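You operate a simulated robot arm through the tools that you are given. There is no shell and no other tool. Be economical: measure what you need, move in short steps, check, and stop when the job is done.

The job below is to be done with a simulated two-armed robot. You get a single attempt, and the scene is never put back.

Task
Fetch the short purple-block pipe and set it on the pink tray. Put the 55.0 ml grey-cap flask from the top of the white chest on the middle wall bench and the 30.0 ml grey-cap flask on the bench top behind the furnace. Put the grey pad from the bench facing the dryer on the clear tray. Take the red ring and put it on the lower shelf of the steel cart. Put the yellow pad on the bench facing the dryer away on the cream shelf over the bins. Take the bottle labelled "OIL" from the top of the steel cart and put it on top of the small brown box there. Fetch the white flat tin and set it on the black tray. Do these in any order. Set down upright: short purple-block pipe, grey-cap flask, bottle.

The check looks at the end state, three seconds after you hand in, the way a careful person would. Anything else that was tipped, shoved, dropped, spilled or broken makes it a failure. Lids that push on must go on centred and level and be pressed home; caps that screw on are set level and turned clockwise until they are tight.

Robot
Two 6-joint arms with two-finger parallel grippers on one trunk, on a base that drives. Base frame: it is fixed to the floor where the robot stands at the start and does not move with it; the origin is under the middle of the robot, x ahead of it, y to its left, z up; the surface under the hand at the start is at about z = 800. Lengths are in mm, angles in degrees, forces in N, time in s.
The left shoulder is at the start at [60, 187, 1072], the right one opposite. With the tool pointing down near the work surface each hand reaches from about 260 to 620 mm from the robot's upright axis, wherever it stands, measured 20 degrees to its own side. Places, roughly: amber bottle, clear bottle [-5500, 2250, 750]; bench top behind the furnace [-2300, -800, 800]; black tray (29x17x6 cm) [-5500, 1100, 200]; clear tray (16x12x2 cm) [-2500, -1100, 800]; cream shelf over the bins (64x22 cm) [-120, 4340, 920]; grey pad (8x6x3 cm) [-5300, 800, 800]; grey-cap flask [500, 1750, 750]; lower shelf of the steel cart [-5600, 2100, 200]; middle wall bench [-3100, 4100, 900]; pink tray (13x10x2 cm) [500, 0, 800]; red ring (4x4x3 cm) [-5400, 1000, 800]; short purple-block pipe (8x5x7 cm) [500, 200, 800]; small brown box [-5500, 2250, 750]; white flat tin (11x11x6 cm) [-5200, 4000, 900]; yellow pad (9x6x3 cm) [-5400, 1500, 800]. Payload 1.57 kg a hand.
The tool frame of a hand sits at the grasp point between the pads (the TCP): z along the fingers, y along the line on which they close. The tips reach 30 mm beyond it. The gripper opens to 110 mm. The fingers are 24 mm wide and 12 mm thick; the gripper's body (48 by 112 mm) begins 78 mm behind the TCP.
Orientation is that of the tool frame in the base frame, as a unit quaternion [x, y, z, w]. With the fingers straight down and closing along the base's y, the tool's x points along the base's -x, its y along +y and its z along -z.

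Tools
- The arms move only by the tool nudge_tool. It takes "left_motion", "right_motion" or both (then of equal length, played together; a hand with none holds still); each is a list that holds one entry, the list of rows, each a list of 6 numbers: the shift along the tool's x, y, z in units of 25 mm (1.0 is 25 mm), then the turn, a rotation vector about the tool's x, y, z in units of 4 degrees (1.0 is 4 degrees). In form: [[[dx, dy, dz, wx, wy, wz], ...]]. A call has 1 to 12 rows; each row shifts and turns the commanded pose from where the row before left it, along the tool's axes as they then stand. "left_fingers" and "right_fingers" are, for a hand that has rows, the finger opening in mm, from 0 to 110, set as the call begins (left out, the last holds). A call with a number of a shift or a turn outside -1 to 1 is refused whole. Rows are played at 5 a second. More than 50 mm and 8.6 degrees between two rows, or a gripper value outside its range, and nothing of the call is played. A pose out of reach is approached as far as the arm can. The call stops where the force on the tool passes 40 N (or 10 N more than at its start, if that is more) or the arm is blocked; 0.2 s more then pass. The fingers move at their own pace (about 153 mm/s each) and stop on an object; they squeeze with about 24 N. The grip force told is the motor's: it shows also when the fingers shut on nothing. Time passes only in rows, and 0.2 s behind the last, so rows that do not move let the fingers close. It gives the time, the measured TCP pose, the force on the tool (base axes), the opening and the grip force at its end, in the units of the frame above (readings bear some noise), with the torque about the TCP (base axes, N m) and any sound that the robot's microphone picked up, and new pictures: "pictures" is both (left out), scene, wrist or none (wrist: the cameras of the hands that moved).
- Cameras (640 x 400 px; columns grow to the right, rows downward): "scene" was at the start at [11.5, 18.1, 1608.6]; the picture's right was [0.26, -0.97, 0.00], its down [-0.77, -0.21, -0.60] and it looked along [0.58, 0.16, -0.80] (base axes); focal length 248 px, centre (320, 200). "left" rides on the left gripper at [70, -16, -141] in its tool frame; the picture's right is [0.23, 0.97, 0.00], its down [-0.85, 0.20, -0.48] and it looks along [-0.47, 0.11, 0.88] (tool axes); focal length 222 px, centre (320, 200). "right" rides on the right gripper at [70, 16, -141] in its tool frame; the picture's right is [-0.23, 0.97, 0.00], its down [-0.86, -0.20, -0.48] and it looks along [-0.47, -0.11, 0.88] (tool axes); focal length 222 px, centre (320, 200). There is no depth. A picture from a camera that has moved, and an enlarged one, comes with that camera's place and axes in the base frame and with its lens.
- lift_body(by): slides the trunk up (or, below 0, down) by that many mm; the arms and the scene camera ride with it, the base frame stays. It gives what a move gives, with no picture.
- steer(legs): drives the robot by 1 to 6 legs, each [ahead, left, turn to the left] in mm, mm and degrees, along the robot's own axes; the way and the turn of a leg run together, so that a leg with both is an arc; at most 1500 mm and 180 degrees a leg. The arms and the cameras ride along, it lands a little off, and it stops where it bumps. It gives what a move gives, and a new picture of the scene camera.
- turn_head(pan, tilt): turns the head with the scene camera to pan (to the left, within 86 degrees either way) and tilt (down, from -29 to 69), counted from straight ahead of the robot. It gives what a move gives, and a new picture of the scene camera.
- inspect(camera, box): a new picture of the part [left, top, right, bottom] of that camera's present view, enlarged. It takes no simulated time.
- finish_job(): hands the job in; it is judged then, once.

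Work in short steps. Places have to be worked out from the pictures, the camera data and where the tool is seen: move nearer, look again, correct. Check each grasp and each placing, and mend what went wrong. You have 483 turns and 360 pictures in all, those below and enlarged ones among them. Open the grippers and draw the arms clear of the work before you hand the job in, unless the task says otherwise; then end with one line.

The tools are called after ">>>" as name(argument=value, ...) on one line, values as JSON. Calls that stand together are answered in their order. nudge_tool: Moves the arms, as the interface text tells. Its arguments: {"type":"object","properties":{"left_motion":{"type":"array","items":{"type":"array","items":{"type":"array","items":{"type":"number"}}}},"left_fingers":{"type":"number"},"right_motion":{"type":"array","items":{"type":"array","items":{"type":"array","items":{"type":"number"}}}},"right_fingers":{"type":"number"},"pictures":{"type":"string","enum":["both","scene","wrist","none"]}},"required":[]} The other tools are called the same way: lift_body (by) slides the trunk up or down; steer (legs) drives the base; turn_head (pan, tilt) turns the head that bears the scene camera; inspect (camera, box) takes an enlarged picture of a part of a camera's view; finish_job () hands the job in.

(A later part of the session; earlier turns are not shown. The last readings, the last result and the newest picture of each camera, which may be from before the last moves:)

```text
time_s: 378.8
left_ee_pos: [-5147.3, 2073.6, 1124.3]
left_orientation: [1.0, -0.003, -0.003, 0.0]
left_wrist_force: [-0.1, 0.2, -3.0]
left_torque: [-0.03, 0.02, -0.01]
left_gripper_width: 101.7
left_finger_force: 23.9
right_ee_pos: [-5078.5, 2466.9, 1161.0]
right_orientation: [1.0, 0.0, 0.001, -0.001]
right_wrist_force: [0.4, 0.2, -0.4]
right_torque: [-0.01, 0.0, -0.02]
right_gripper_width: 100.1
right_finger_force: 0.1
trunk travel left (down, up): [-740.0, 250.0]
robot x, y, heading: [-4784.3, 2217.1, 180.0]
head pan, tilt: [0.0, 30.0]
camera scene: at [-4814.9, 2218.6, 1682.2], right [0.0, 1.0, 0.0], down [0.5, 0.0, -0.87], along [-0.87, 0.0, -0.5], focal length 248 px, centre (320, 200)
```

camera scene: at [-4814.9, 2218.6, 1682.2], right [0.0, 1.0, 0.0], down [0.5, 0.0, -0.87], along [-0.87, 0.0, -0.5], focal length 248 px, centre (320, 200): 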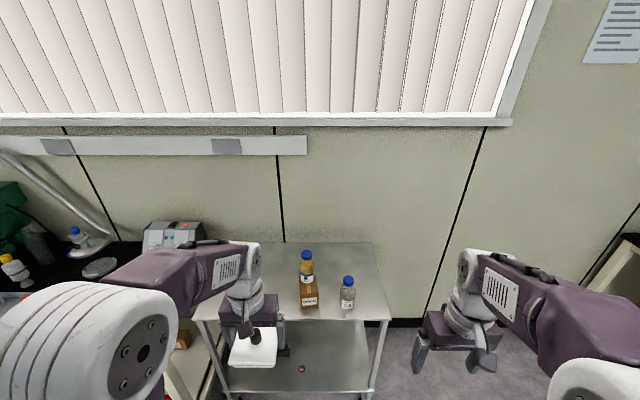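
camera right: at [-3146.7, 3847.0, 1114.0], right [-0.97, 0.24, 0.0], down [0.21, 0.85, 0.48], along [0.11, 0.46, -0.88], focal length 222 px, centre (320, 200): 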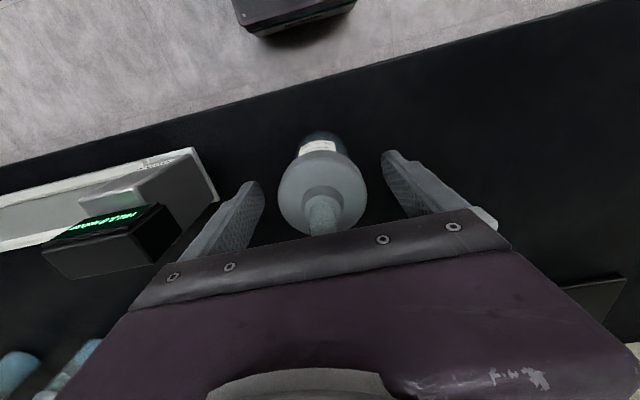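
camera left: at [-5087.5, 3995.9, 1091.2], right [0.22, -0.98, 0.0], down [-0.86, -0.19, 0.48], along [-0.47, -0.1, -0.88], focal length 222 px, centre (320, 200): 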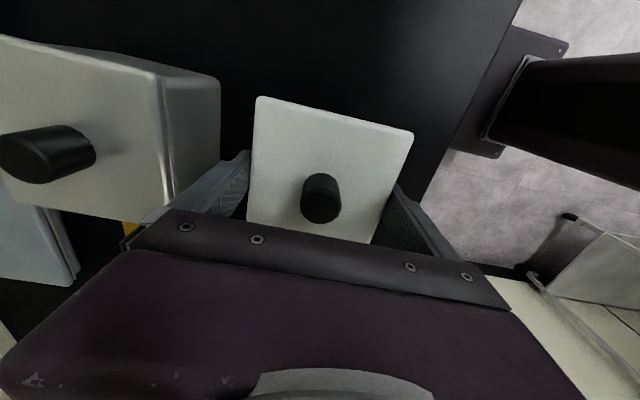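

Cart is undisturbed. On to the dryer bench; then I lower the trunk in the clear.

>>> steer(legs=[[-60, 0, 0], [0, 950, 0]])

>>> lift_body(by=-365)

>>> lift_body(by=-365)

>>> inspect(camera="scene", box=[0, 0, 640, 400])

```text
time_s: 384.4
left_ee_pos: [-5084.5, 1102.8, 1123.8]
left_orientation: [1.0, 0.0, -0.002, 0.001]
left_wrist_force: [0.1, 0.0, -1.8]
left_torque: [0.02, -0.03, 0.0]
left_gripper_width: 101.5
left_finger_force: 23.5
right_ee_pos: [-5017.9, 1498.1, 1161.3]
right_orientation: [1.0, 0.002, 0.002, 0.0]
right_wrist_force: [-0.2, 0.2, -0.3]
right_torque: [-0.01, -0.02, 0.02]
right_gripper_width: 99.9
right_finger_force: 0.1
trunk travel left (down, up): [-740.0, 250.0]
robot x, y, heading: [-4719.8, 1248.7, -179.6]
head pan, tilt: [0.0, 30.0]
camera scene: at [-4752.2, 1249.8, 1682.2], right [-0.01, 1.0, 0.0], down [0.5, 0.0, -0.87], along [-0.87, 0.0, -0.5], focal length 248 px, centre (320, 200)
```

scene: 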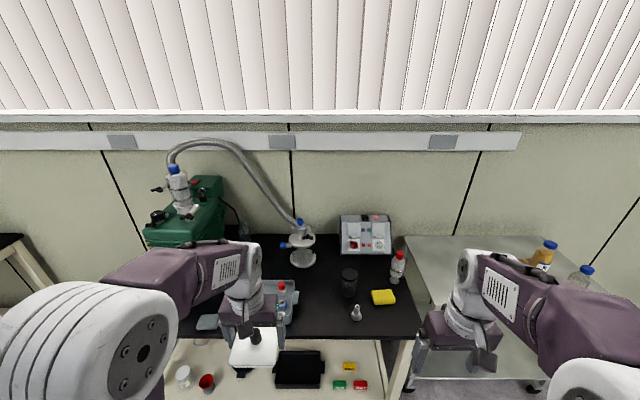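

```text
time_s: 388.0
left_ee_pos: [-5084.8, 1103.4, 760.0]
left_orientation: [1.0, 0.0, -0.002, -0.001]
left_wrist_force: [0.1, 0.1, -3.2]
left_torque: [-0.01, 0.06, 0.01]
left_gripper_width: 101.5
left_finger_force: 23.7
right_ee_pos: [-5017.3, 1497.9, 796.7]
right_orientation: [1.0, 0.002, 0.001, -0.001]
right_wrist_force: [0.3, 0.1, -0.4]
right_torque: [0.01, 0.01, 0.01]
right_gripper_width: 99.9
right_finger_force: 0.1
trunk travel left (down, up): [-375.0, 615.0]
robot x, y, heading: [-4719.7, 1251.6, -179.9]
head pan, tilt: [0.0, 30.0]
```

```text
time_s: 391.5
left_ee_pos: [-5085.3, 1103.6, 395.5]
left_orientation: [1.0, 0.0, -0.003, 0.0]
left_wrist_force: [-0.6, -0.4, -2.2]
left_torque: [0.01, 0.01, 0.01]
left_gripper_width: 101.8
left_finger_force: 23.9
right_ee_pos: [-5017.4, 1496.6, 430.8]
right_orientation: [1.0, 0.002, 0.001, -0.001]
right_wrist_force: [-0.2, -0.1, 0.1]
right_torque: [0.02, -0.02, -0.03]
right_gripper_width: 100.1
right_finger_force: 0.0
trunk travel left (down, up): [-10.0, 980.0]
robot x, y, heading: [-4721.7, 1250.1, -179.6]
head pan, tilt: [0.0, 30.0]
```

```text
1.00 times, centred on (320, 200) of scene (not enlarged: the box is as wide or as high as the picture)
camera zoom: at [-4752.0, 1249.2, 952.2], right [-0.01, 1.0, 0.0], down [0.5, 0.0, -0.87], along [-0.87, 0.0, -0.5], focal length 248 px, centre (320, 200)
```

zoom: 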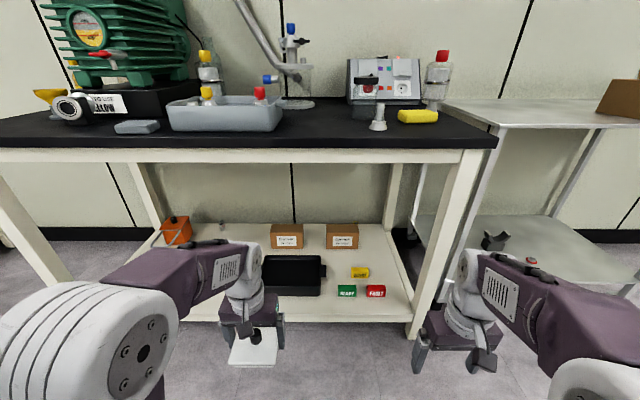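

Tray centre triangulates to about (−5470, 1139), rim well below 260. I lower the left hand to z≈300 and extend it forward while still clear of the bench.

>>> nudge_tool(left_motion=[[[0, 0, 1, 0, 0, 0], [0, 0, 1, 0, 0, 0], [0, 0, 1, 0, 0, 0], [0, 0, 0.8, 0, 0, 0], [-1, 0, 0, 0, 0, 0], [-1, 0, 0, 0, 0, 0], [-1, 0, 0, 0, 0, 0], [-1, 0, 0, 0, 0, 0]]], pictures="scene")

```text
time_s: 393.3
left_ee_pos: [-5185.3, 1103.0, 301.9]
left_orientation: [1.0, 0.0, -0.003, 0.0]
left_wrist_force: [-0.2, 0.7, -1.6]
left_torque: [0.01, 0.04, -0.04]
left_gripper_width: 101.6
left_finger_force: 24.3
right_ee_pos: [-5018.3, 1496.2, 432.6]
right_orientation: [1.0, 0.003, 0.001, -0.001]
right_wrist_force: [0.3, 0.2, 0.2]
right_torque: [-0.02, -0.01, -0.01]
right_gripper_width: 99.8
right_finger_force: 0.1
trunk travel left (down, up): [-10.0, 980.0]
robot x, y, heading: [-4720.4, 1251.9, -179.6]
head pan, tilt: [0.0, 30.0]
camera scene: at [-4752.1, 1249.2, 952.2], right [-0.01, 1.0, 0.0], down [0.5, 0.0, -0.87], along [-0.87, 0.0, -0.5], focal length 248 px, centre (320, 200)
```

scene: 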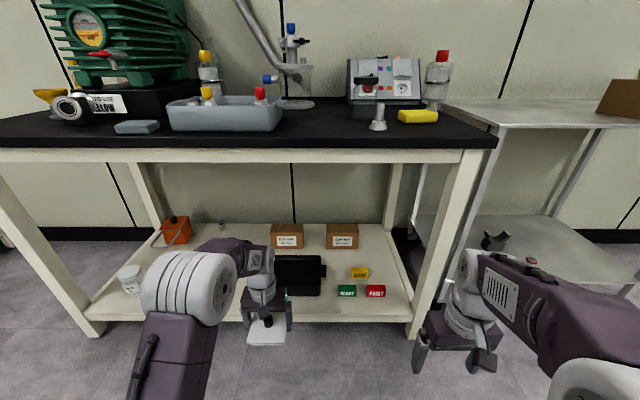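

I drive ahead 180 mm with a 36 mm shift to the right, bringing the tin under the bench edge.

>>> steer(legs=[[180, -36, 0]])

>>> inspect(camera="left", box=[0, 0, 640, 400])

```text
time_s: 394.8
left_ee_pos: [-5366.0, 1143.1, 301.9]
left_orientation: [1.0, -0.003, -0.003, 0.001]
left_wrist_force: [-0.1, 0.4, -2.5]
left_torque: [0.02, -0.01, -0.03]
left_gripper_width: 101.6
left_finger_force: 23.6
right_ee_pos: [-5198.6, 1534.3, 430.6]
right_orientation: [1.0, 0.001, 0.0, -0.001]
right_wrist_force: [0.2, -0.3, 0.1]
right_torque: [-0.01, -0.03, 0.01]
right_gripper_width: 100.1
right_finger_force: 0.0
trunk travel left (down, up): [-10.0, 980.0]
robot x, y, heading: [-4902.4, 1287.3, 180.2]
head pan, tilt: [0.0, 30.0]
camera scene: at [-4933.7, 1285.0, 952.2], right [0.0, 1.0, 0.0], down [0.5, 0.0, -0.87], along [-0.87, 0.0, -0.5], focal length 248 px, centre (320, 200)
```

scene: 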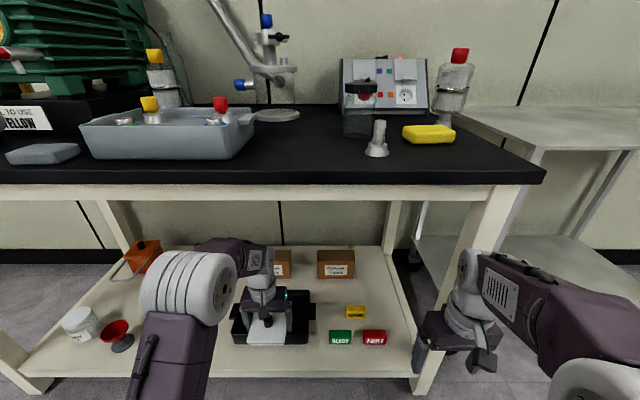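

```text
1.00 times, centred on (320, 200) of left (not enlarged: the box is as wide or as high as the picture)
camera zoom: at [-5296.2, 1158.7, 441.3], right [0.22, -0.97, 0.0], down [-0.85, -0.19, 0.48], along [-0.47, -0.11, -0.88], focal length 222 px, centre (320, 200)
```

zoom: 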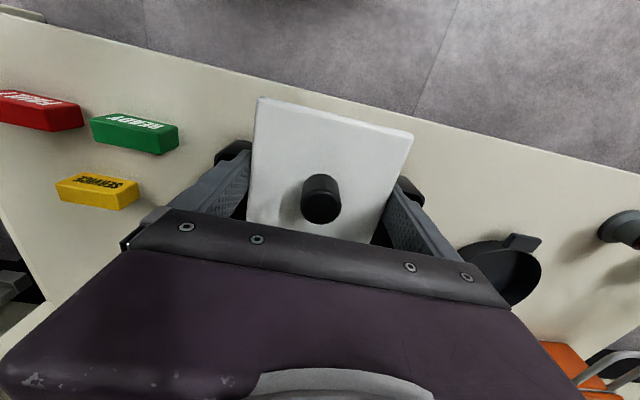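

I zoom on the tray region for a precise fix.

>>> inspect(camera="scene", box=[210, 270, 340, 360])

```text
4.44 times, centred on (275, 315) of scene
camera zoom: at [-4933.7, 1285.0, 952.2], right [0.0, 1.0, 0.0], down [0.5, 0.0, -0.87], along [-0.87, 0.0, -0.5], focal length 1102 px, centre (520, -311)
```

zoom: 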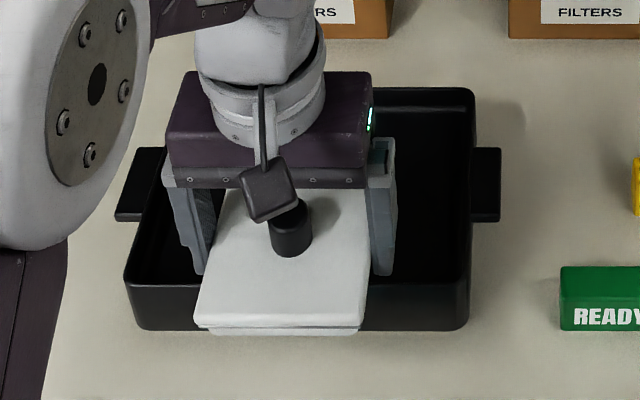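

Tray: rim x −5374…−5536, y 1023…1252, centre (−5455, 1138), rim top z≈240. I move forward over it.

>>> nudge_tool(left_motion=[[[-1, 0.1, 0, 0, 0, 0], [-1, 0.1, 0, 0, 0, 0], [-1, 0, 0, 0, 0, 0], [-0.55, 0, 0, 0, 0, 0], [0, 0, 0, 0, 0, 0]]], pictures="both")

>>> inspect(camera="scene", box=[210, 270, 340, 360])

```text
time_s: 396.0
left_ee_pos: [-5454.6, 1137.9, 302.1]
left_orientation: [1.0, -0.002, -0.002, 0.001]
left_wrist_force: [0.9, -0.2, -2.1]
left_torque: [0.0, -0.03, -0.01]
left_gripper_width: 101.8
left_finger_force: 24.1
right_ee_pos: [-5198.1, 1534.5, 430.6]
right_orientation: [1.0, 0.0, 0.001, -0.001]
right_wrist_force: [0.1, -0.1, 0.2]
right_torque: [0.0, 0.0, 0.02]
right_gripper_width: 99.8
right_finger_force: 0.0
trunk travel left (down, up): [-10.0, 980.0]
robot x, y, heading: [-4900.6, 1286.8, 179.9]
head pan, tilt: [0.0, 30.0]
camera scene: at [-4933.9, 1285.0, 952.2], right [0.0, 1.0, 0.0], down [0.5, 0.0, -0.87], along [-0.87, 0.0, -0.5], focal length 248 px, centre (320, 200)
camera left: at [-5385.5, 1154.6, 441.8], right [0.22, -0.97, 0.0], down [-0.85, -0.19, 0.48], along [-0.47, -0.11, -0.88], focal length 222 px, centre (320, 200)
```

scene: 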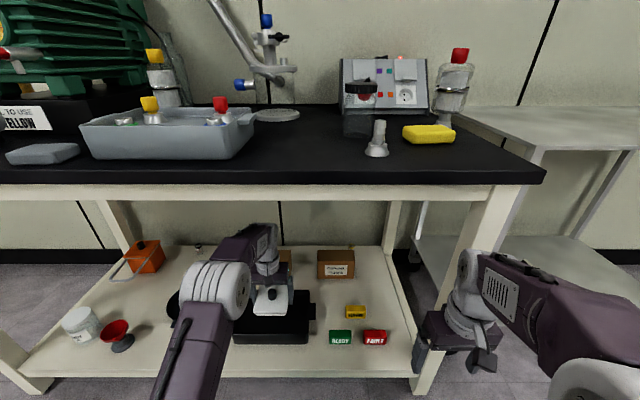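
left: 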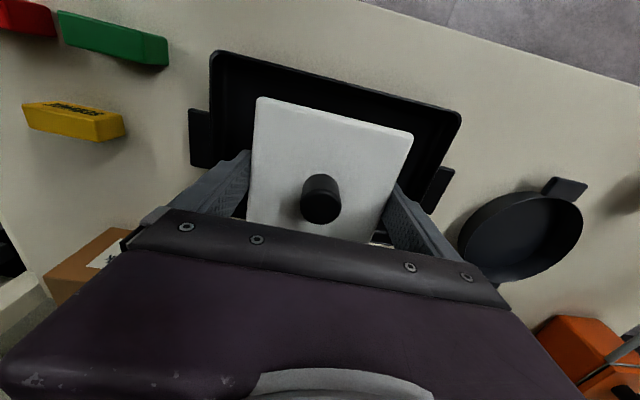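

```text
4.44 times, centred on (275, 315) of scene
camera zoom: at [-4933.9, 1285.0, 952.2], right [0.0, 1.0, 0.0], down [0.5, 0.0, -0.87], along [-0.87, 0.0, -0.5], focal length 1102 px, centre (520, -311)
```

zoom: 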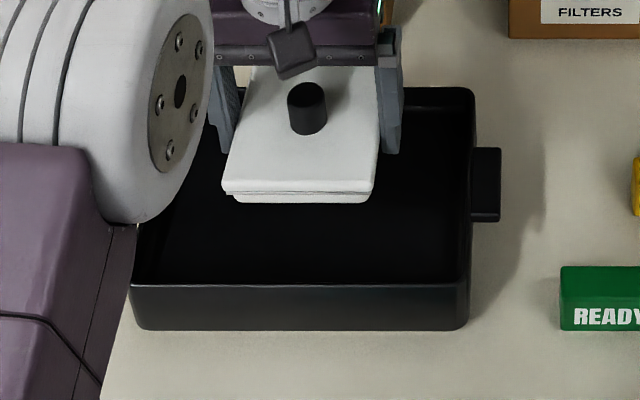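

Well placed. I lower in steps into the tray.

>>> nudge_tool(left_motion=[[[0, 0, 0.6, 0, 0, 0], [0, 0, 0.6, 0, 0, 0], [0, 0, 0.6, 0, 0, 0], [0, 0, 0, 0, 0, 0]]], pictures="wrist")

>>> nudge_tool(left_motion=[[[0, 0, 0.2, 0, 0, 0], [0, 0, 0.2, 0, 0, 0], [0, 0, 0.2, 0, 0, 0], [0, 0, 0.2, 0, 0, 0], [0, 0, 0.2, 0, 0, 0], [0, 0, 0.2, 0, 0, 0]]], pictures="none")

```text
time_s: 397.0
left_ee_pos: [-5455.0, 1136.3, 256.4]
left_orientation: [1.0, -0.002, -0.003, 0.0]
left_wrist_force: [0.2, 0.3, -2.7]
left_torque: [0.01, 0.01, 0.02]
left_gripper_width: 101.5
left_finger_force: 23.8
right_ee_pos: [-5198.9, 1535.2, 430.8]
right_orientation: [1.0, 0.0, 0.0, 0.0]
right_wrist_force: [1.0, 0.0, -1.6]
right_torque: [0.0, -0.02, -0.02]
right_gripper_width: 99.8
right_finger_force: 0.0
trunk travel left (down, up): [-10.0, 980.0]
robot x, y, heading: [-4902.7, 1283.6, 179.7]
head pan, tilt: [0.0, 30.0]
camera left: at [-5385.1, 1154.2, 396.3], right [0.22, -0.97, 0.0], down [-0.85, -0.19, 0.48], along [-0.47, -0.11, -0.88], focal length 222 px, centre (320, 200)
```

left: 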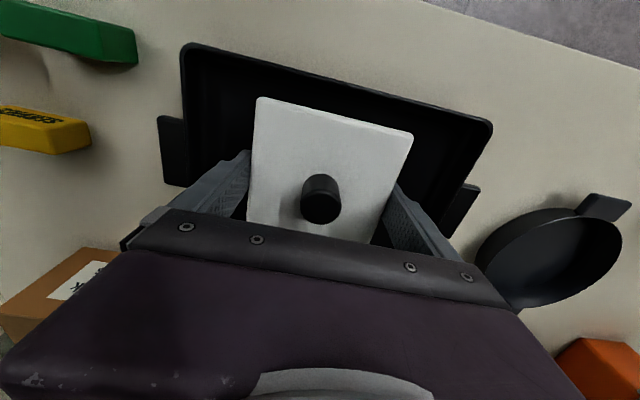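

```text
time_s: 398.4
left_ee_pos: [-5456.3, 1136.2, 228.3]
left_orientation: [1.0, -0.003, -0.002, 0.001]
left_wrist_force: [0.0, -0.6, -2.5]
left_torque: [-0.02, 0.01, -0.03]
left_gripper_width: 101.6
left_finger_force: 24.2
right_ee_pos: [-5197.7, 1535.4, 432.1]
right_orientation: [1.0, 0.0, 0.001, -0.002]
right_wrist_force: [-0.9, -0.2, 0.3]
right_torque: [0.01, 0.0, -0.01]
right_gripper_width: 100.3
right_finger_force: 0.1
trunk travel left (down, up): [-10.0, 980.0]
robot x, y, heading: [-4904.0, 1284.8, 180.0]
head pan, tilt: [0.0, 30.0]
```

>>> nudge_tool(left_motion=[[[0, 0, 0.15, 0, 0, 0], [0, 0, 0.15, 0, 0, 0], [0, 0, 0.15, 0, 0, 0], [0, 0, 0.15, 0, 0, 0]]], pictures="none")

```text
time_s: 399.1
left_ee_pos: [-5457.8, 1136.9, 226.5]
left_orientation: [1.0, -0.003, -0.006, -0.001]
left_wrist_force: [8.3, -0.8, 25.3]
left_torque: [0.34, -0.75, -0.25]
left_gripper_width: 101.7
left_finger_force: 24.2
right_ee_pos: [-5197.9, 1534.8, 432.9]
right_orientation: [1.0, -0.001, 0.0, 0.0]
right_wrist_force: [0.5, 0.5, 0.0]
right_torque: [0.04, 0.02, -0.03]
right_gripper_width: 100.2
right_finger_force: 0.0
trunk travel left (down, up): [-10.0, 980.0]
robot x, y, heading: [-4905.3, 1286.5, 179.8]
head pan, tilt: [0.0, 30.0]
stopped in row 3 (left hand): the force on the tool passed its limit at 45 N (the readings are from after the stop); the commanded pose is now the measured one
```

Contact at 226.5 (floor). I ease up 2 mm, open fully and lift.

>>> nudge_tool(left_motion=[[[0, 0, -0.08, 0, 0, 0], [0, 0, 0, 0, 0, 0]]], pictures="none")

>>> nudge_tool(left_motion=[[[0, 0, 0, 0, 0, 0], [0, 0, 0, 0, 0, 0], [0, 0, 0, 0, 0, 0]]], left_fingers=110, pictures="none")

>>> nudge_tool(left_motion=[[[0, 0, -0.3, 0, 0, 0], [0, 0, -0.5, 0, 0, 0], [0, 0, -1, 0, 0, 0], [0, 0, -1, 0, 0, 0], [0, 0, 0, 0, 0, 0]]], pictures="wrist")

```text
time_s: 399.7
left_ee_pos: [-5456.8, 1137.1, 225.9]
left_orientation: [1.0, -0.003, -0.008, 0.0]
left_wrist_force: [3.1, -1.5, 23.5]
left_torque: [0.39, -0.63, -0.18]
left_gripper_width: 101.7
left_finger_force: 24.8
right_ee_pos: [-5197.6, 1535.2, 432.0]
right_orientation: [1.0, 0.0, -0.001, -0.001]
right_wrist_force: [0.6, 0.0, -0.1]
right_torque: [-0.02, 0.01, 0.0]
right_gripper_width: 99.9
right_finger_force: 0.0
trunk travel left (down, up): [-10.0, 980.0]
robot x, y, heading: [-4905.6, 1286.1, 180.0]
head pan, tilt: [0.0, 30.0]
```

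```text
time_s: 400.5
left_ee_pos: [-5456.2, 1137.2, 224.6]
left_orientation: [1.0, -0.003, -0.006, 0.0]
left_wrist_force: [0.0, -2.9, 24.1]
left_torque: [0.41, -0.3, 0.0]
left_gripper_width: 102.1
left_finger_force: 0.0
right_ee_pos: [-5197.3, 1535.7, 431.0]
right_orientation: [1.0, 0.0, -0.002, 0.0]
right_wrist_force: [-0.6, 0.6, 0.2]
right_torque: [0.01, -0.02, 0.0]
right_gripper_width: 100.0
right_finger_force: 0.0
trunk travel left (down, up): [-10.0, 980.0]
robot x, y, heading: [-4901.6, 1287.7, 179.8]
head pan, tilt: [0.0, 30.0]
```

```text
time_s: 401.7
left_ee_pos: [-5455.8, 1137.7, 294.9]
left_orientation: [1.0, -0.002, -0.004, 0.0]
left_wrist_force: [0.0, -0.2, 0.3]
left_torque: [0.04, 0.02, -0.02]
left_gripper_width: 110.0
left_finger_force: 0.2
right_ee_pos: [-5198.1, 1534.9, 429.6]
right_orientation: [1.0, 0.0, 0.0, 0.0]
right_wrist_force: [-0.6, 0.5, -0.2]
right_torque: [0.02, 0.0, -0.01]
right_gripper_width: 99.7
right_finger_force: 0.0
trunk travel left (down, up): [-10.0, 980.0]
robot x, y, heading: [-4901.0, 1285.2, 180.0]
head pan, tilt: [0.0, 30.0]
camera left: at [-5385.1, 1154.0, 434.2], right [0.22, -0.97, 0.0], down [-0.85, -0.2, 0.48], along [-0.47, -0.11, -0.87], focal length 222 px, centre (320, 200)
```

left: 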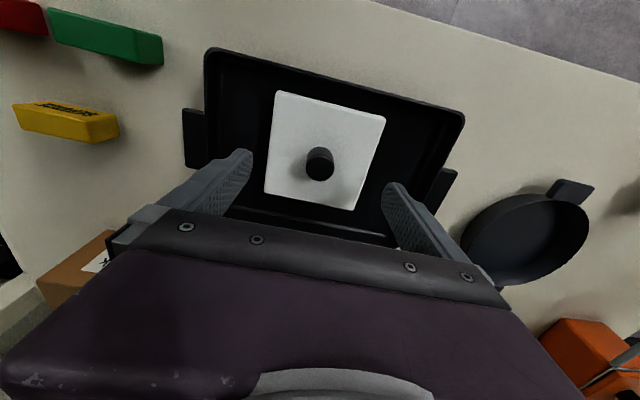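

Tin is in the tray. I withdraw, back off and raise the trunk.

>>> nudge_tool(left_motion=[[[0, 0, -0.6, 0, 0, 0], [1, 0, 0, 0, 0, 0], [1, 0, 0, 0, 0, 0], [1, 0, 0, 0, 0, 0], [0.5, 0, 0, 0, 0, 0]]], pictures="none")

>>> steer(legs=[[-230, 0, 0]])

>>> inspect(camera="scene", box=[230, 230, 350, 310])

>>> lift_body(by=380)

>>> lift_body(by=350)

>>> turn_head(pan=0, tilt=42)

```text
time_s: 402.9
left_ee_pos: [-5367.0, 1136.7, 310.3]
left_orientation: [1.0, -0.002, -0.004, 0.0]
left_wrist_force: [0.0, 0.4, 0.3]
left_torque: [0.05, 0.01, 0.0]
left_gripper_width: 109.9
left_finger_force: 0.2
right_ee_pos: [-5198.3, 1534.6, 430.6]
right_orientation: [1.0, 0.0, -0.001, 0.0]
right_wrist_force: [-0.2, 0.0, -0.3]
right_torque: [0.01, 0.0, -0.02]
right_gripper_width: 100.1
right_finger_force: 0.0
trunk travel left (down, up): [-10.0, 980.0]
robot x, y, heading: [-4897.7, 1284.7, 179.9]
head pan, tilt: [0.0, 30.0]
```

```text
time_s: 404.6
left_ee_pos: [-5136.6, 1137.6, 308.5]
left_orientation: [1.0, -0.003, -0.004, 0.0]
left_wrist_force: [-0.7, 0.1, 0.3]
left_torque: [0.01, -0.01, 0.01]
left_gripper_width: 110.0
left_finger_force: 0.1
right_ee_pos: [-4967.3, 1533.6, 432.0]
right_orientation: [1.0, -0.001, 0.001, 0.001]
right_wrist_force: [1.0, -0.1, 0.4]
right_torque: [-0.02, -0.05, -0.01]
right_gripper_width: 100.0
right_finger_force: 0.1
trunk travel left (down, up): [-10.0, 980.0]
robot x, y, heading: [-4672.6, 1284.6, 179.9]
head pan, tilt: [0.0, 30.0]
camera scene: at [-4702.1, 1284.9, 952.2], right [0.0, 1.0, 0.0], down [0.5, 0.0, -0.87], along [-0.87, 0.0, -0.5], focal length 248 px, centre (320, 200)
```

scene: 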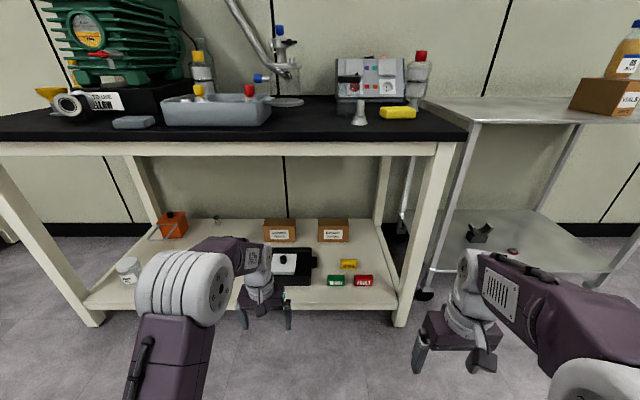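

```text
5.00 times, centred on (290, 270) of scene
camera zoom: at [-4702.1, 1284.9, 952.2], right [0.0, 1.0, 0.0], down [0.5, 0.0, -0.87], along [-0.87, 0.0, -0.5], focal length 1239 px, centre (470, -150)
```

zoom: 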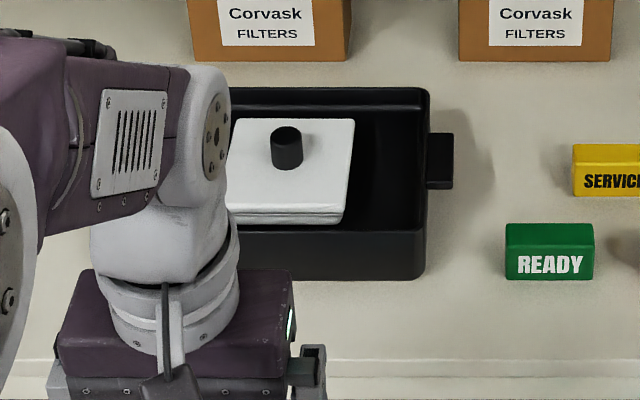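

```text
time_s: 408.3
left_ee_pos: [-5135.8, 1137.2, 689.8]
left_orientation: [1.0, -0.002, -0.003, 0.0]
left_wrist_force: [-0.5, -1.1, 1.0]
left_torque: [0.01, -0.02, 0.0]
left_gripper_width: 110.0
left_finger_force: 0.1
right_ee_pos: [-4967.1, 1534.9, 812.0]
right_orientation: [1.0, -0.001, 0.0, -0.001]
right_wrist_force: [-0.3, -0.4, -0.3]
right_torque: [-0.01, -0.02, 0.02]
right_gripper_width: 99.9
right_finger_force: 0.0
trunk travel left (down, up): [-390.0, 600.0]
robot x, y, heading: [-4670.5, 1284.6, 179.8]
head pan, tilt: [0.0, 30.0]
```

```text
time_s: 411.7
left_ee_pos: [-5135.7, 1137.1, 1037.8]
left_orientation: [1.0, -0.002, -0.004, 0.0]
left_wrist_force: [-0.8, 0.3, 0.1]
left_torque: [-0.02, 0.06, 0.01]
left_gripper_width: 109.9
left_finger_force: 0.0
right_ee_pos: [-4967.7, 1534.8, 1160.1]
right_orientation: [1.0, -0.001, 0.0, -0.001]
right_wrist_force: [0.5, -0.6, 0.5]
right_torque: [0.0, -0.01, 0.0]
right_gripper_width: 100.0
right_finger_force: 0.1
trunk travel left (down, up): [-740.0, 250.0]
robot x, y, heading: [-4670.9, 1288.9, 179.9]
head pan, tilt: [0.0, 30.0]
```

```text
time_s: 412.4
left_ee_pos: [-5136.0, 1136.6, 1038.4]
left_orientation: [1.0, -0.003, -0.003, -0.001]
left_wrist_force: [-0.5, -0.4, 0.6]
left_torque: [0.01, -0.02, -0.03]
left_gripper_width: 110.1
left_finger_force: 0.1
right_ee_pos: [-4965.9, 1535.0, 1161.8]
right_orientation: [1.0, -0.001, 0.0, -0.001]
right_wrist_force: [-0.3, 0.1, 0.3]
right_torque: [0.0, 0.0, 0.0]
right_gripper_width: 100.0
right_finger_force: 0.0
trunk travel left (down, up): [-740.0, 250.0]
robot x, y, heading: [-4670.8, 1285.4, 179.8]
head pan, tilt: [0.0, 42.0]
camera scene: at [-4695.3, 1284.9, 1664.0], right [0.0, 1.0, 0.0], down [0.67, 0.0, -0.74], along [-0.74, 0.0, -0.67], focal length 248 px, centre (320, 200)
```

scene: 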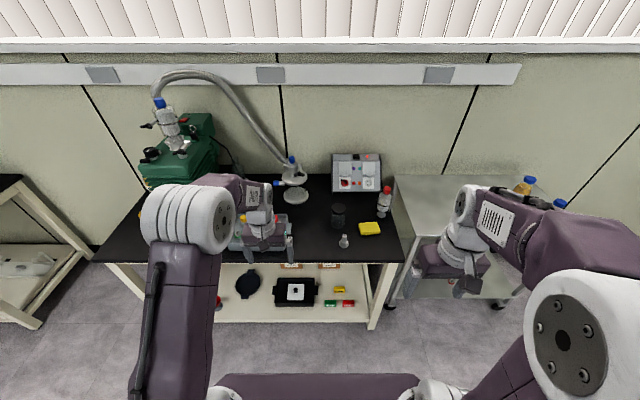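

Tin sits properly in the tray. Now the yellow pad with the right hand: retract the left hand a bit and drive up.

>>> nudge_tool(left_motion=[[[1, 0, -1, 0, 0, 0], [1, 0, -1, 0, 0, 0], [1, 0, -1, 0, 0, 0], [1, 0, -1, 0, 0, 0]]], pictures="none")

>>> steer(legs=[[0, -110, 0], [290, 0, 0]])

>>> nudge_tool(right_motion=[[[-1, 0.5, 0, 0, 0, 0], [-1, 1, 0, 0, 0, 0], [-1, 1, 0, 0, 0, 0], [-1, 1, 0, 0, 0, 0], [-1, 1, 0, 0, 0, 0], [-1, 0.5, 0, 0, 0, 0], [-1, 0, 0, 0, 0, 0]]], right_fingers=110, pictures="wrist")

```text
time_s: 413.4
left_ee_pos: [-5033.8, 1135.7, 1137.1]
left_orientation: [1.0, -0.003, -0.005, 0.0]
left_wrist_force: [0.0, -0.2, -0.1]
left_torque: [0.0, 0.03, 0.01]
left_gripper_width: 109.9
left_finger_force: 0.2
right_ee_pos: [-4965.0, 1534.9, 1161.0]
right_orientation: [1.0, -0.001, -0.001, 0.0]
right_wrist_force: [0.2, -0.7, -0.4]
right_torque: [-0.03, 0.04, -0.01]
right_gripper_width: 99.7
right_finger_force: 0.0
trunk travel left (down, up): [-740.0, 250.0]
robot x, y, heading: [-4671.9, 1288.7, 180.0]
head pan, tilt: [0.0, 42.0]
```

```text
time_s: 416.3
left_ee_pos: [-5329.8, 1246.9, 1137.4]
left_orientation: [1.0, -0.002, -0.004, 0.0]
left_wrist_force: [-0.9, -0.1, 0.3]
left_torque: [0.04, 0.03, -0.02]
left_gripper_width: 109.8
left_finger_force: 0.1
right_ee_pos: [-5260.6, 1645.4, 1160.9]
right_orientation: [1.0, 0.0, 0.0, 0.0]
right_wrist_force: [1.1, 0.8, 0.2]
right_torque: [0.05, -0.03, 0.01]
right_gripper_width: 100.0
right_finger_force: 0.1
trunk travel left (down, up): [-740.0, 250.0]
robot x, y, heading: [-4965.2, 1393.5, 180.1]
head pan, tilt: [0.0, 42.0]
camera scene: at [-4987.9, 1396.0, 1663.9], right [0.0, 1.0, 0.0], down [0.67, 0.0, -0.74], along [-0.74, 0.0, -0.67], focal length 248 px, centre (320, 200)
```

scene: 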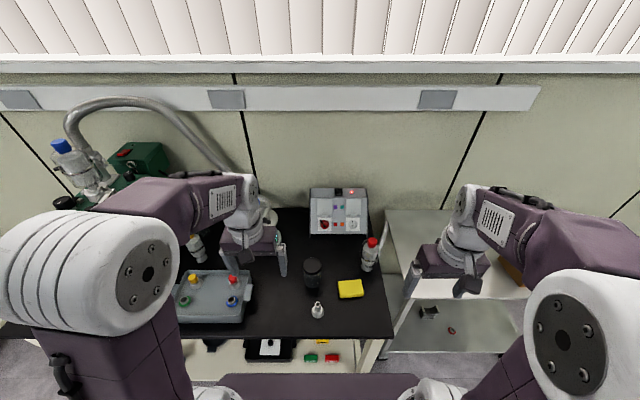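

```text
time_s: 417.9
left_ee_pos: [-5330.5, 1247.8, 1137.9]
left_orientation: [1.0, -0.002, -0.002, 0.0]
left_wrist_force: [-0.8, -0.3, -0.4]
left_torque: [0.02, 0.02, -0.03]
left_gripper_width: 109.9
left_finger_force: 0.0
right_ee_pos: [-5436.9, 1520.3, 1160.7]
right_orientation: [1.0, -0.001, 0.0, -0.001]
right_wrist_force: [-0.2, 1.0, 0.6]
right_torque: [-0.01, -0.02, 0.0]
right_gripper_width: 110.2
right_finger_force: 0.0
trunk travel left (down, up): [-740.0, 250.0]
robot x, y, heading: [-4966.9, 1395.0, 179.8]
head pan, tilt: [0.0, 42.0]
camera right: at [-5369.6, 1503.7, 1302.3], right [-0.23, -0.97, 0.0], down [-0.86, 0.2, 0.48], along [-0.46, 0.11, -0.88], focal length 222 px, centre (320, 200)
```

right: 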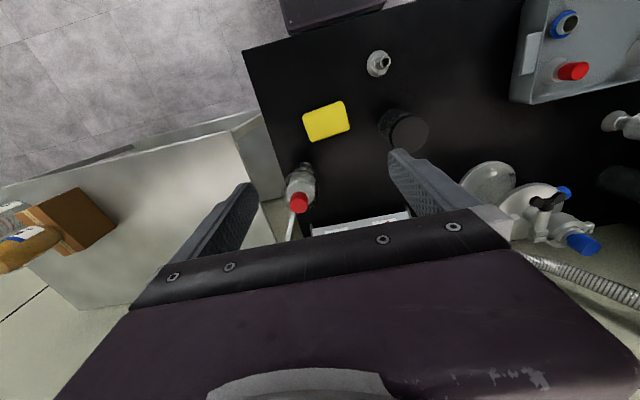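

Yellow pad at about (−5444, 1508), long side along y, turned ~3.5°. I align, and lower to z≈920.

>>> nudge_tool(right_motion=[[[-0.28, 0.48, 0, 0, 0, -0.87], [0, 0, 1, 0, 0, 0], [0, 0, 1, 0, 0, 0], [0, 0, 1, 0, 0, 0], [0, 0, 1, 0, 0, 0], [0, 0, 1, 0, 0, 0], [0, 0, 1, 0, 0, 0], [0, 0, 1, 0, 0, 0], [0, 0, 1, 0, 0, 0], [0, 0, 1, 0, 0, 0], [0, 0, 0.5, 0, 0, 0], [0, 0, 0, 0, 0, 0]]], pictures="wrist")

```text
time_s: 420.5
left_ee_pos: [-5330.1, 1246.8, 1136.3]
left_orientation: [1.0, -0.003, -0.003, -0.001]
left_wrist_force: [0.7, -0.3, 0.4]
left_torque: [0.0, 0.0, 0.01]
left_gripper_width: 110.0
left_finger_force: 0.0
right_ee_pos: [-5441.6, 1509.9, 922.7]
right_orientation: [1.0, 0.03, 0.001, -0.001]
right_wrist_force: [0.1, -0.6, -0.3]
right_torque: [-0.02, -0.01, 0.01]
right_gripper_width: 110.1
right_finger_force: 0.1
trunk travel left (down, up): [-740.0, 250.0]
robot x, y, heading: [-4968.0, 1397.1, 180.0]
head pan, tilt: [0.0, 42.0]
camera right: at [-5373.2, 1497.1, 1065.1], right [-0.17, -0.99, 0.0], down [-0.87, 0.15, 0.48], along [-0.47, 0.08, -0.88], focal length 222 px, centre (320, 200)
```

right: 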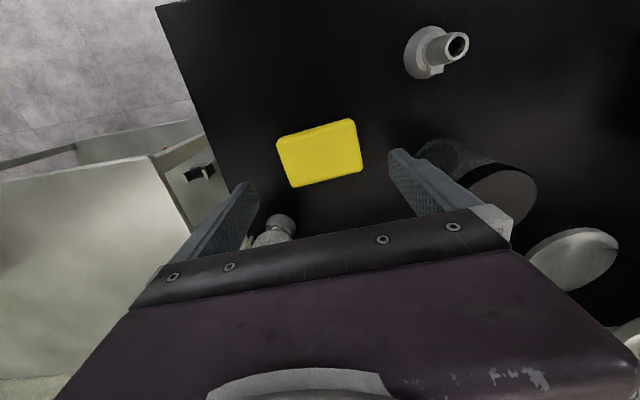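

Fine correction: 3° more and 3 mm. Then down to about TCP 838.

>>> nudge_tool(right_motion=[[[-0.12, 0.06, 0, 0, 0, -0.8], [0, 0, 1, 0, 0, 0], [0, 0, 1, 0, 0, 0], [0, 0, 0.6, 0, 0, 0], [0, 0, 0.4, 0, 0, 0], [0, 0, 0.3, 0, 0, 0], [0, 0, 0, 0, 0, 0]]], pictures="wrist")

```text
time_s: 422.1
left_ee_pos: [-5330.7, 1246.9, 1137.0]
left_orientation: [1.0, -0.003, -0.003, 0.0]
left_wrist_force: [0.4, 0.1, 0.6]
left_torque: [-0.02, 0.02, 0.01]
left_gripper_width: 109.9
left_finger_force: 0.1
right_ee_pos: [-5445.9, 1507.3, 840.2]
right_orientation: [0.998, 0.057, 0.001, 0.0]
right_wrist_force: [-0.4, 0.2, -0.9]
right_torque: [0.0, -0.01, 0.02]
right_gripper_width: 110.0
right_finger_force: 0.0
trunk travel left (down, up): [-740.0, 250.0]
robot x, y, heading: [-4967.1, 1398.5, 179.9]
head pan, tilt: [0.0, 42.0]
camera right: at [-5375.5, 1498.6, 982.7], right [-0.11, -0.99, 0.0], down [-0.87, 0.1, 0.48], along [-0.48, 0.06, -0.88], focal length 222 px, centre (320, 200)
```

right: 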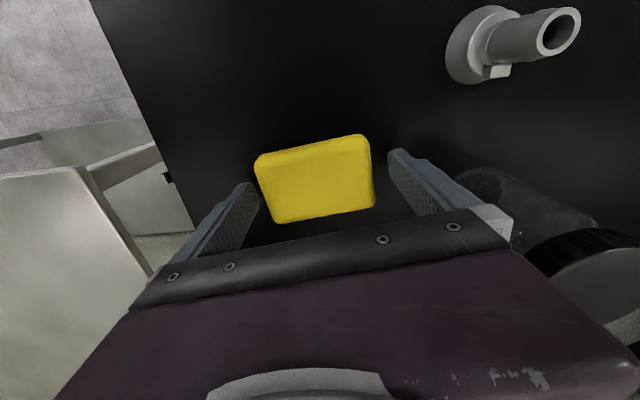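

Straddling the pad nicely. Down 5 mm and close.

>>> nudge_tool(right_motion=[[[0, 0, 0.2, 0, 0, 0], [0, 0, 0, 0, 0, 0]]], pictures="none")

>>> nudge_tool(right_motion=[[[0, 0, 0, 0, 0, 0], [0, 0, 0, 0, 0, 0], [0, 0, 0, 0, 0, 0]]], right_fingers=0, pictures="none")

>>> nudge_tool(right_motion=[[[0, 0, -0.5, 0, 0, 0], [0, 0, -1, 0, 0, 0], [0, 0, -1, 0, 0, 0], [0, 0, 0, 0, 0, 0]]], pictures="wrist")

```text
time_s: 422.7
left_ee_pos: [-5331.2, 1247.1, 1136.8]
left_orientation: [1.0, -0.003, -0.004, 0.0]
left_wrist_force: [0.6, 0.4, 0.1]
left_torque: [0.0, 0.02, -0.01]
left_gripper_width: 109.7
left_finger_force: 0.1
right_ee_pos: [-5445.7, 1507.0, 836.0]
right_orientation: [0.998, 0.058, 0.001, 0.0]
right_wrist_force: [-0.1, 0.1, 1.0]
right_torque: [0.01, 0.03, 0.01]
right_gripper_width: 109.8
right_finger_force: 0.0
trunk travel left (down, up): [-740.0, 250.0]
robot x, y, heading: [-4968.6, 1399.1, 180.0]
head pan, tilt: [0.0, 42.0]
```

```text
time_s: 423.5
left_ee_pos: [-5330.5, 1247.2, 1137.4]
left_orientation: [1.0, -0.003, -0.003, 0.0]
left_wrist_force: [0.3, -0.1, 0.1]
left_torque: [-0.02, -0.01, 0.0]
left_gripper_width: 109.6
left_finger_force: 0.0
right_ee_pos: [-5445.1, 1507.3, 836.1]
right_orientation: [0.998, 0.057, 0.0, 0.0]
right_wrist_force: [0.5, -0.1, 1.0]
right_torque: [-0.02, 0.05, 0.0]
right_gripper_width: 88.8
right_finger_force: 23.7
trunk travel left (down, up): [-740.0, 250.0]
robot x, y, heading: [-4966.9, 1396.5, 179.9]
head pan, tilt: [0.0, 42.0]
```

```text
time_s: 424.5
left_ee_pos: [-5331.1, 1247.2, 1137.2]
left_orientation: [1.0, -0.001, -0.004, 0.0]
left_wrist_force: [0.3, 0.1, 0.0]
left_torque: [-0.01, 0.01, -0.01]
left_gripper_width: 110.1
left_finger_force: 0.0
right_ee_pos: [-5445.8, 1508.5, 898.8]
right_orientation: [0.998, 0.058, 0.0, 0.0]
right_wrist_force: [-0.4, 0.5, -0.3]
right_torque: [0.02, -0.02, 0.0]
right_gripper_width: 88.7
right_finger_force: 24.5
trunk travel left (down, up): [-740.0, 250.0]
robot x, y, heading: [-4965.8, 1394.3, 179.9]
head pan, tilt: [0.0, 42.0]
camera right: at [-5376.5, 1499.6, 1040.5], right [-0.11, -0.99, 0.0], down [-0.87, 0.1, 0.48], along [-0.47, 0.06, -0.88], focal length 222 px, centre (320, 200)
```

right: 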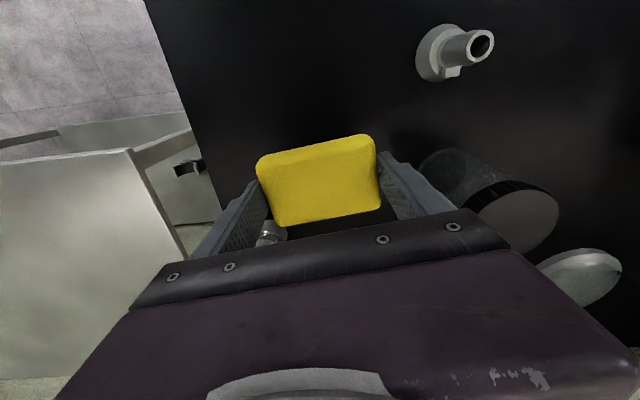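

Yellow pad held. I raise it, retract, then go for the grey pad with the left hand.

>>> nudge_tool(right_motion=[[[0, 0, -1, 0, 0, 0], [0, 0, -1, 0, 0, 0], [0, 0, -1, 0, 0, 0], [0, 0, -1, 0, 0, 0], [0, 0, -1, 0, 0, 0], [0, 0, -1, 0, 0, 0], [0, 0, -1, 0, 0, 0], [1, 0, -1, 0, 0, 0], [1, 0, -1, 0, 0, 0], [1, -0.6, 0, 0, 0, 0], [1, -1, 0, 0, 0, 0], [1, -1, 0, 0, 0, 0]]], pictures="none")

>>> steer(legs=[[-130, 0, 0], [0, 430, 0]])

>>> inspect(camera="left", box=[0, 0, 640, 400])

```text
time_s: 427.1
left_ee_pos: [-5328.1, 1247.4, 1137.8]
left_orientation: [1.0, -0.002, -0.004, 0.001]
left_wrist_force: [0.2, 0.5, -0.5]
left_torque: [-0.02, 0.03, 0.01]
left_gripper_width: 110.2
left_finger_force: 0.0
right_ee_pos: [-5328.3, 1586.5, 1125.7]
right_orientation: [0.998, 0.057, 0.0, 0.0]
right_wrist_force: [0.8, -0.6, -0.1]
right_torque: [-0.04, 0.06, -0.03]
right_gripper_width: 88.9
right_finger_force: 24.0
trunk travel left (down, up): [-740.0, 250.0]
robot x, y, heading: [-4968.9, 1397.7, 179.9]
head pan, tilt: [0.0, 42.0]
```

```text
time_s: 430.6
left_ee_pos: [-5199.5, 809.0, 1137.6]
left_orientation: [1.0, -0.005, -0.005, 0.0]
left_wrist_force: [-0.2, 0.0, -0.3]
left_torque: [0.01, 0.0, 0.01]
left_gripper_width: 110.1
left_finger_force: 0.1
right_ee_pos: [-5199.7, 1147.6, 1124.1]
right_orientation: [0.998, 0.055, 0.001, 0.0]
right_wrist_force: [-0.2, 0.7, 0.6]
right_torque: [0.01, 0.0, 0.0]
right_gripper_width: 88.6
right_finger_force: 24.1
trunk travel left (down, up): [-740.0, 250.0]
robot x, y, heading: [-4836.7, 955.9, 179.6]
head pan, tilt: [0.0, 42.0]
camera scene: at [-4860.4, 956.9, 1663.9], right [0.01, 1.0, 0.0], down [0.67, 0.0, -0.74], along [-0.74, 0.0, -0.67], focal length 248 px, centre (320, 200)
```

scene: 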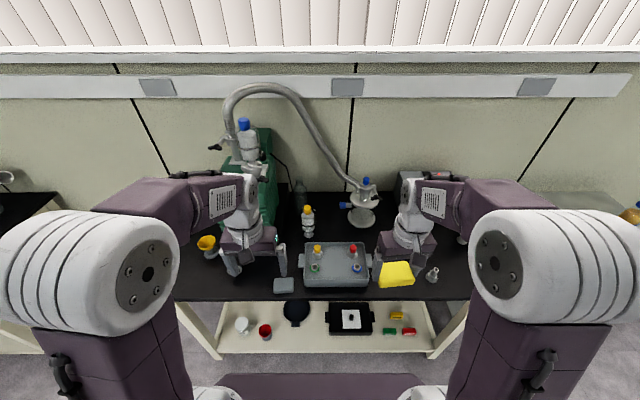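

```text
1.00 times, centred on (320, 200) of left (not enlarged: the box is as wide or as high as the picture)
camera zoom: at [-5130.6, 825.5, 1277.2], right [0.22, -0.98, 0.0], down [-0.85, -0.19, 0.48], along [-0.47, -0.1, -0.87], focal length 222 px, centre (320, 200)
```

zoom: 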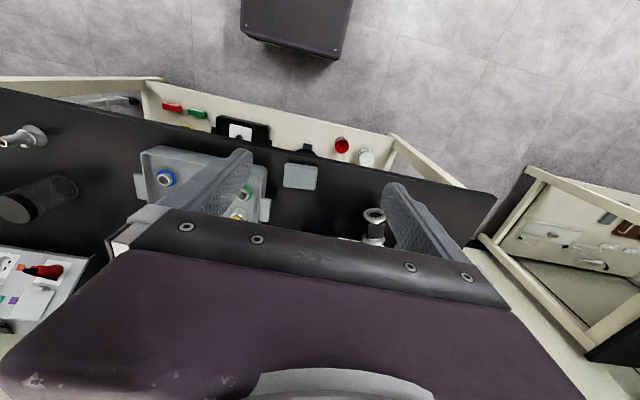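

Grey pad at about (−5324, 829); the ring tray's side is at y≈902, so I'll use a limited opening. I move over it and lower.

>>> nudge_tool(left_motion=[[[-1, -0.2, 0, 0, 0, 0], [-1, -0.2, 0, 0, 0, 0], [-1, -0.2, 0, 0, 0, 0], [-1, -0.2, 0, 0, 0, 0], [-0.98, 0, 0, 0, 0, 0], [0, 0, 1, 0, 0, 0], [0, 0, 1, 0, 0, 0], [0, 0, 1, 0, 0, 0], [0, 0, 1, 0, 0, 0], [0, 0, 1, 0, 0, 0], [0, 0, 1, 0, 0, 0], [0, 0, 1, 0, 0, 0]]], left_fingers=96, pictures="wrist")

>>> inspect(camera="left", box=[200, 60, 440, 230])

```text
time_s: 433.2
left_ee_pos: [-5328.4, 830.2, 962.5]
left_orientation: [1.0, -0.005, -0.003, 0.001]
left_wrist_force: [0.6, -0.4, 0.3]
left_torque: [-0.02, 0.0, -0.01]
left_gripper_width: 95.9
left_finger_force: 0.0
right_ee_pos: [-5200.8, 1146.0, 1124.7]
right_orientation: [0.998, 0.055, 0.001, -0.001]
right_wrist_force: [-0.3, -0.4, -1.0]
right_torque: [0.0, -0.03, 0.04]
right_gripper_width: 88.7
right_finger_force: 24.5
trunk travel left (down, up): [-740.0, 250.0]
robot x, y, heading: [-4837.8, 957.2, 179.6]
head pan, tilt: [0.0, 42.0]
camera left: at [-5257.6, 847.1, 1103.2], right [0.22, -0.98, 0.0], down [-0.85, -0.19, 0.48], along [-0.47, -0.1, -0.87], focal length 222 px, centre (320, 200)
```

left: 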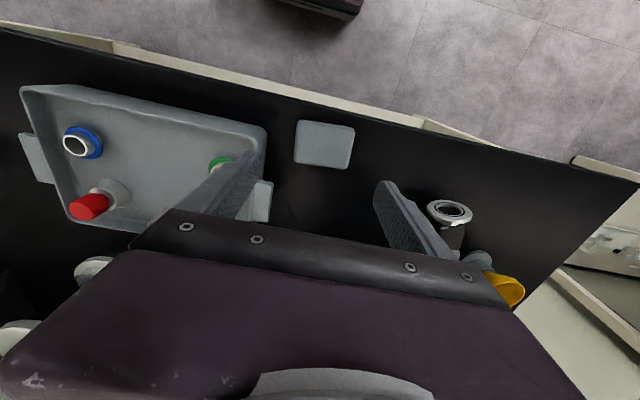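

```text
2.35 times, centred on (320, 145) of left
camera zoom: at [-5257.6, 847.1, 1103.2], right [0.22, -0.98, 0.0], down [-0.85, -0.19, 0.48], along [-0.47, -0.1, -0.87], focal length 523 px, centre (320, 329)
```

zoom: 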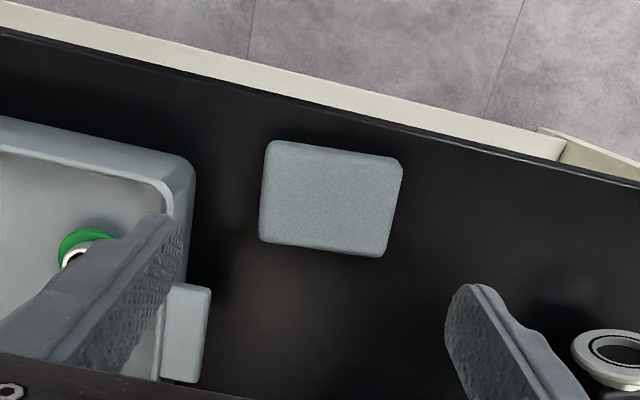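

Pad centre (−5332, 827), turned 4.6°. I align and descend to TCP ≈838 with a 94 mm opening.

>>> nudge_tool(left_motion=[[[-0.14, 0.14, 0, 0, 0, -0.6], [0, 0, 0, 0, 0, -0.55], [0, 0, 1, 0, 0, 0], [0, 0, 1, 0, 0, 0], [0, 0, 1, 0, 0, 0], [0, 0, 1, 0, 0, 0], [0, 0, 0.5, 0, 0, 0], [0, 0, 0, 0, 0, 0]]], left_fingers=94, pictures="wrist")

```text
time_s: 435.0
left_ee_pos: [-5329.1, 825.9, 850.2]
left_orientation: [0.999, 0.035, -0.003, 0.0]
left_wrist_force: [0.3, -0.8, -0.5]
left_torque: [0.03, -0.01, -0.01]
left_gripper_width: 94.3
left_finger_force: 0.0
right_ee_pos: [-5198.4, 1146.9, 1124.5]
right_orientation: [0.998, 0.056, 0.0, -0.001]
right_wrist_force: [0.7, -0.1, 0.7]
right_torque: [0.02, -0.02, -0.05]
right_gripper_width: 88.7
right_finger_force: 24.3
trunk travel left (down, up): [-740.0, 250.0]
robot x, y, heading: [-4838.1, 957.5, 179.7]
head pan, tilt: [0.0, 42.0]
camera left: at [-5260.5, 847.4, 990.7], right [0.3, -0.96, 0.0], down [-0.84, -0.26, 0.48], along [-0.46, -0.14, -0.87], focal length 222 px, centre (320, 200)
```

left: 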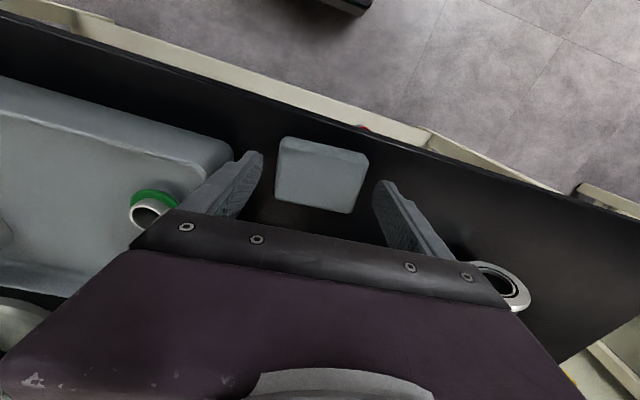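

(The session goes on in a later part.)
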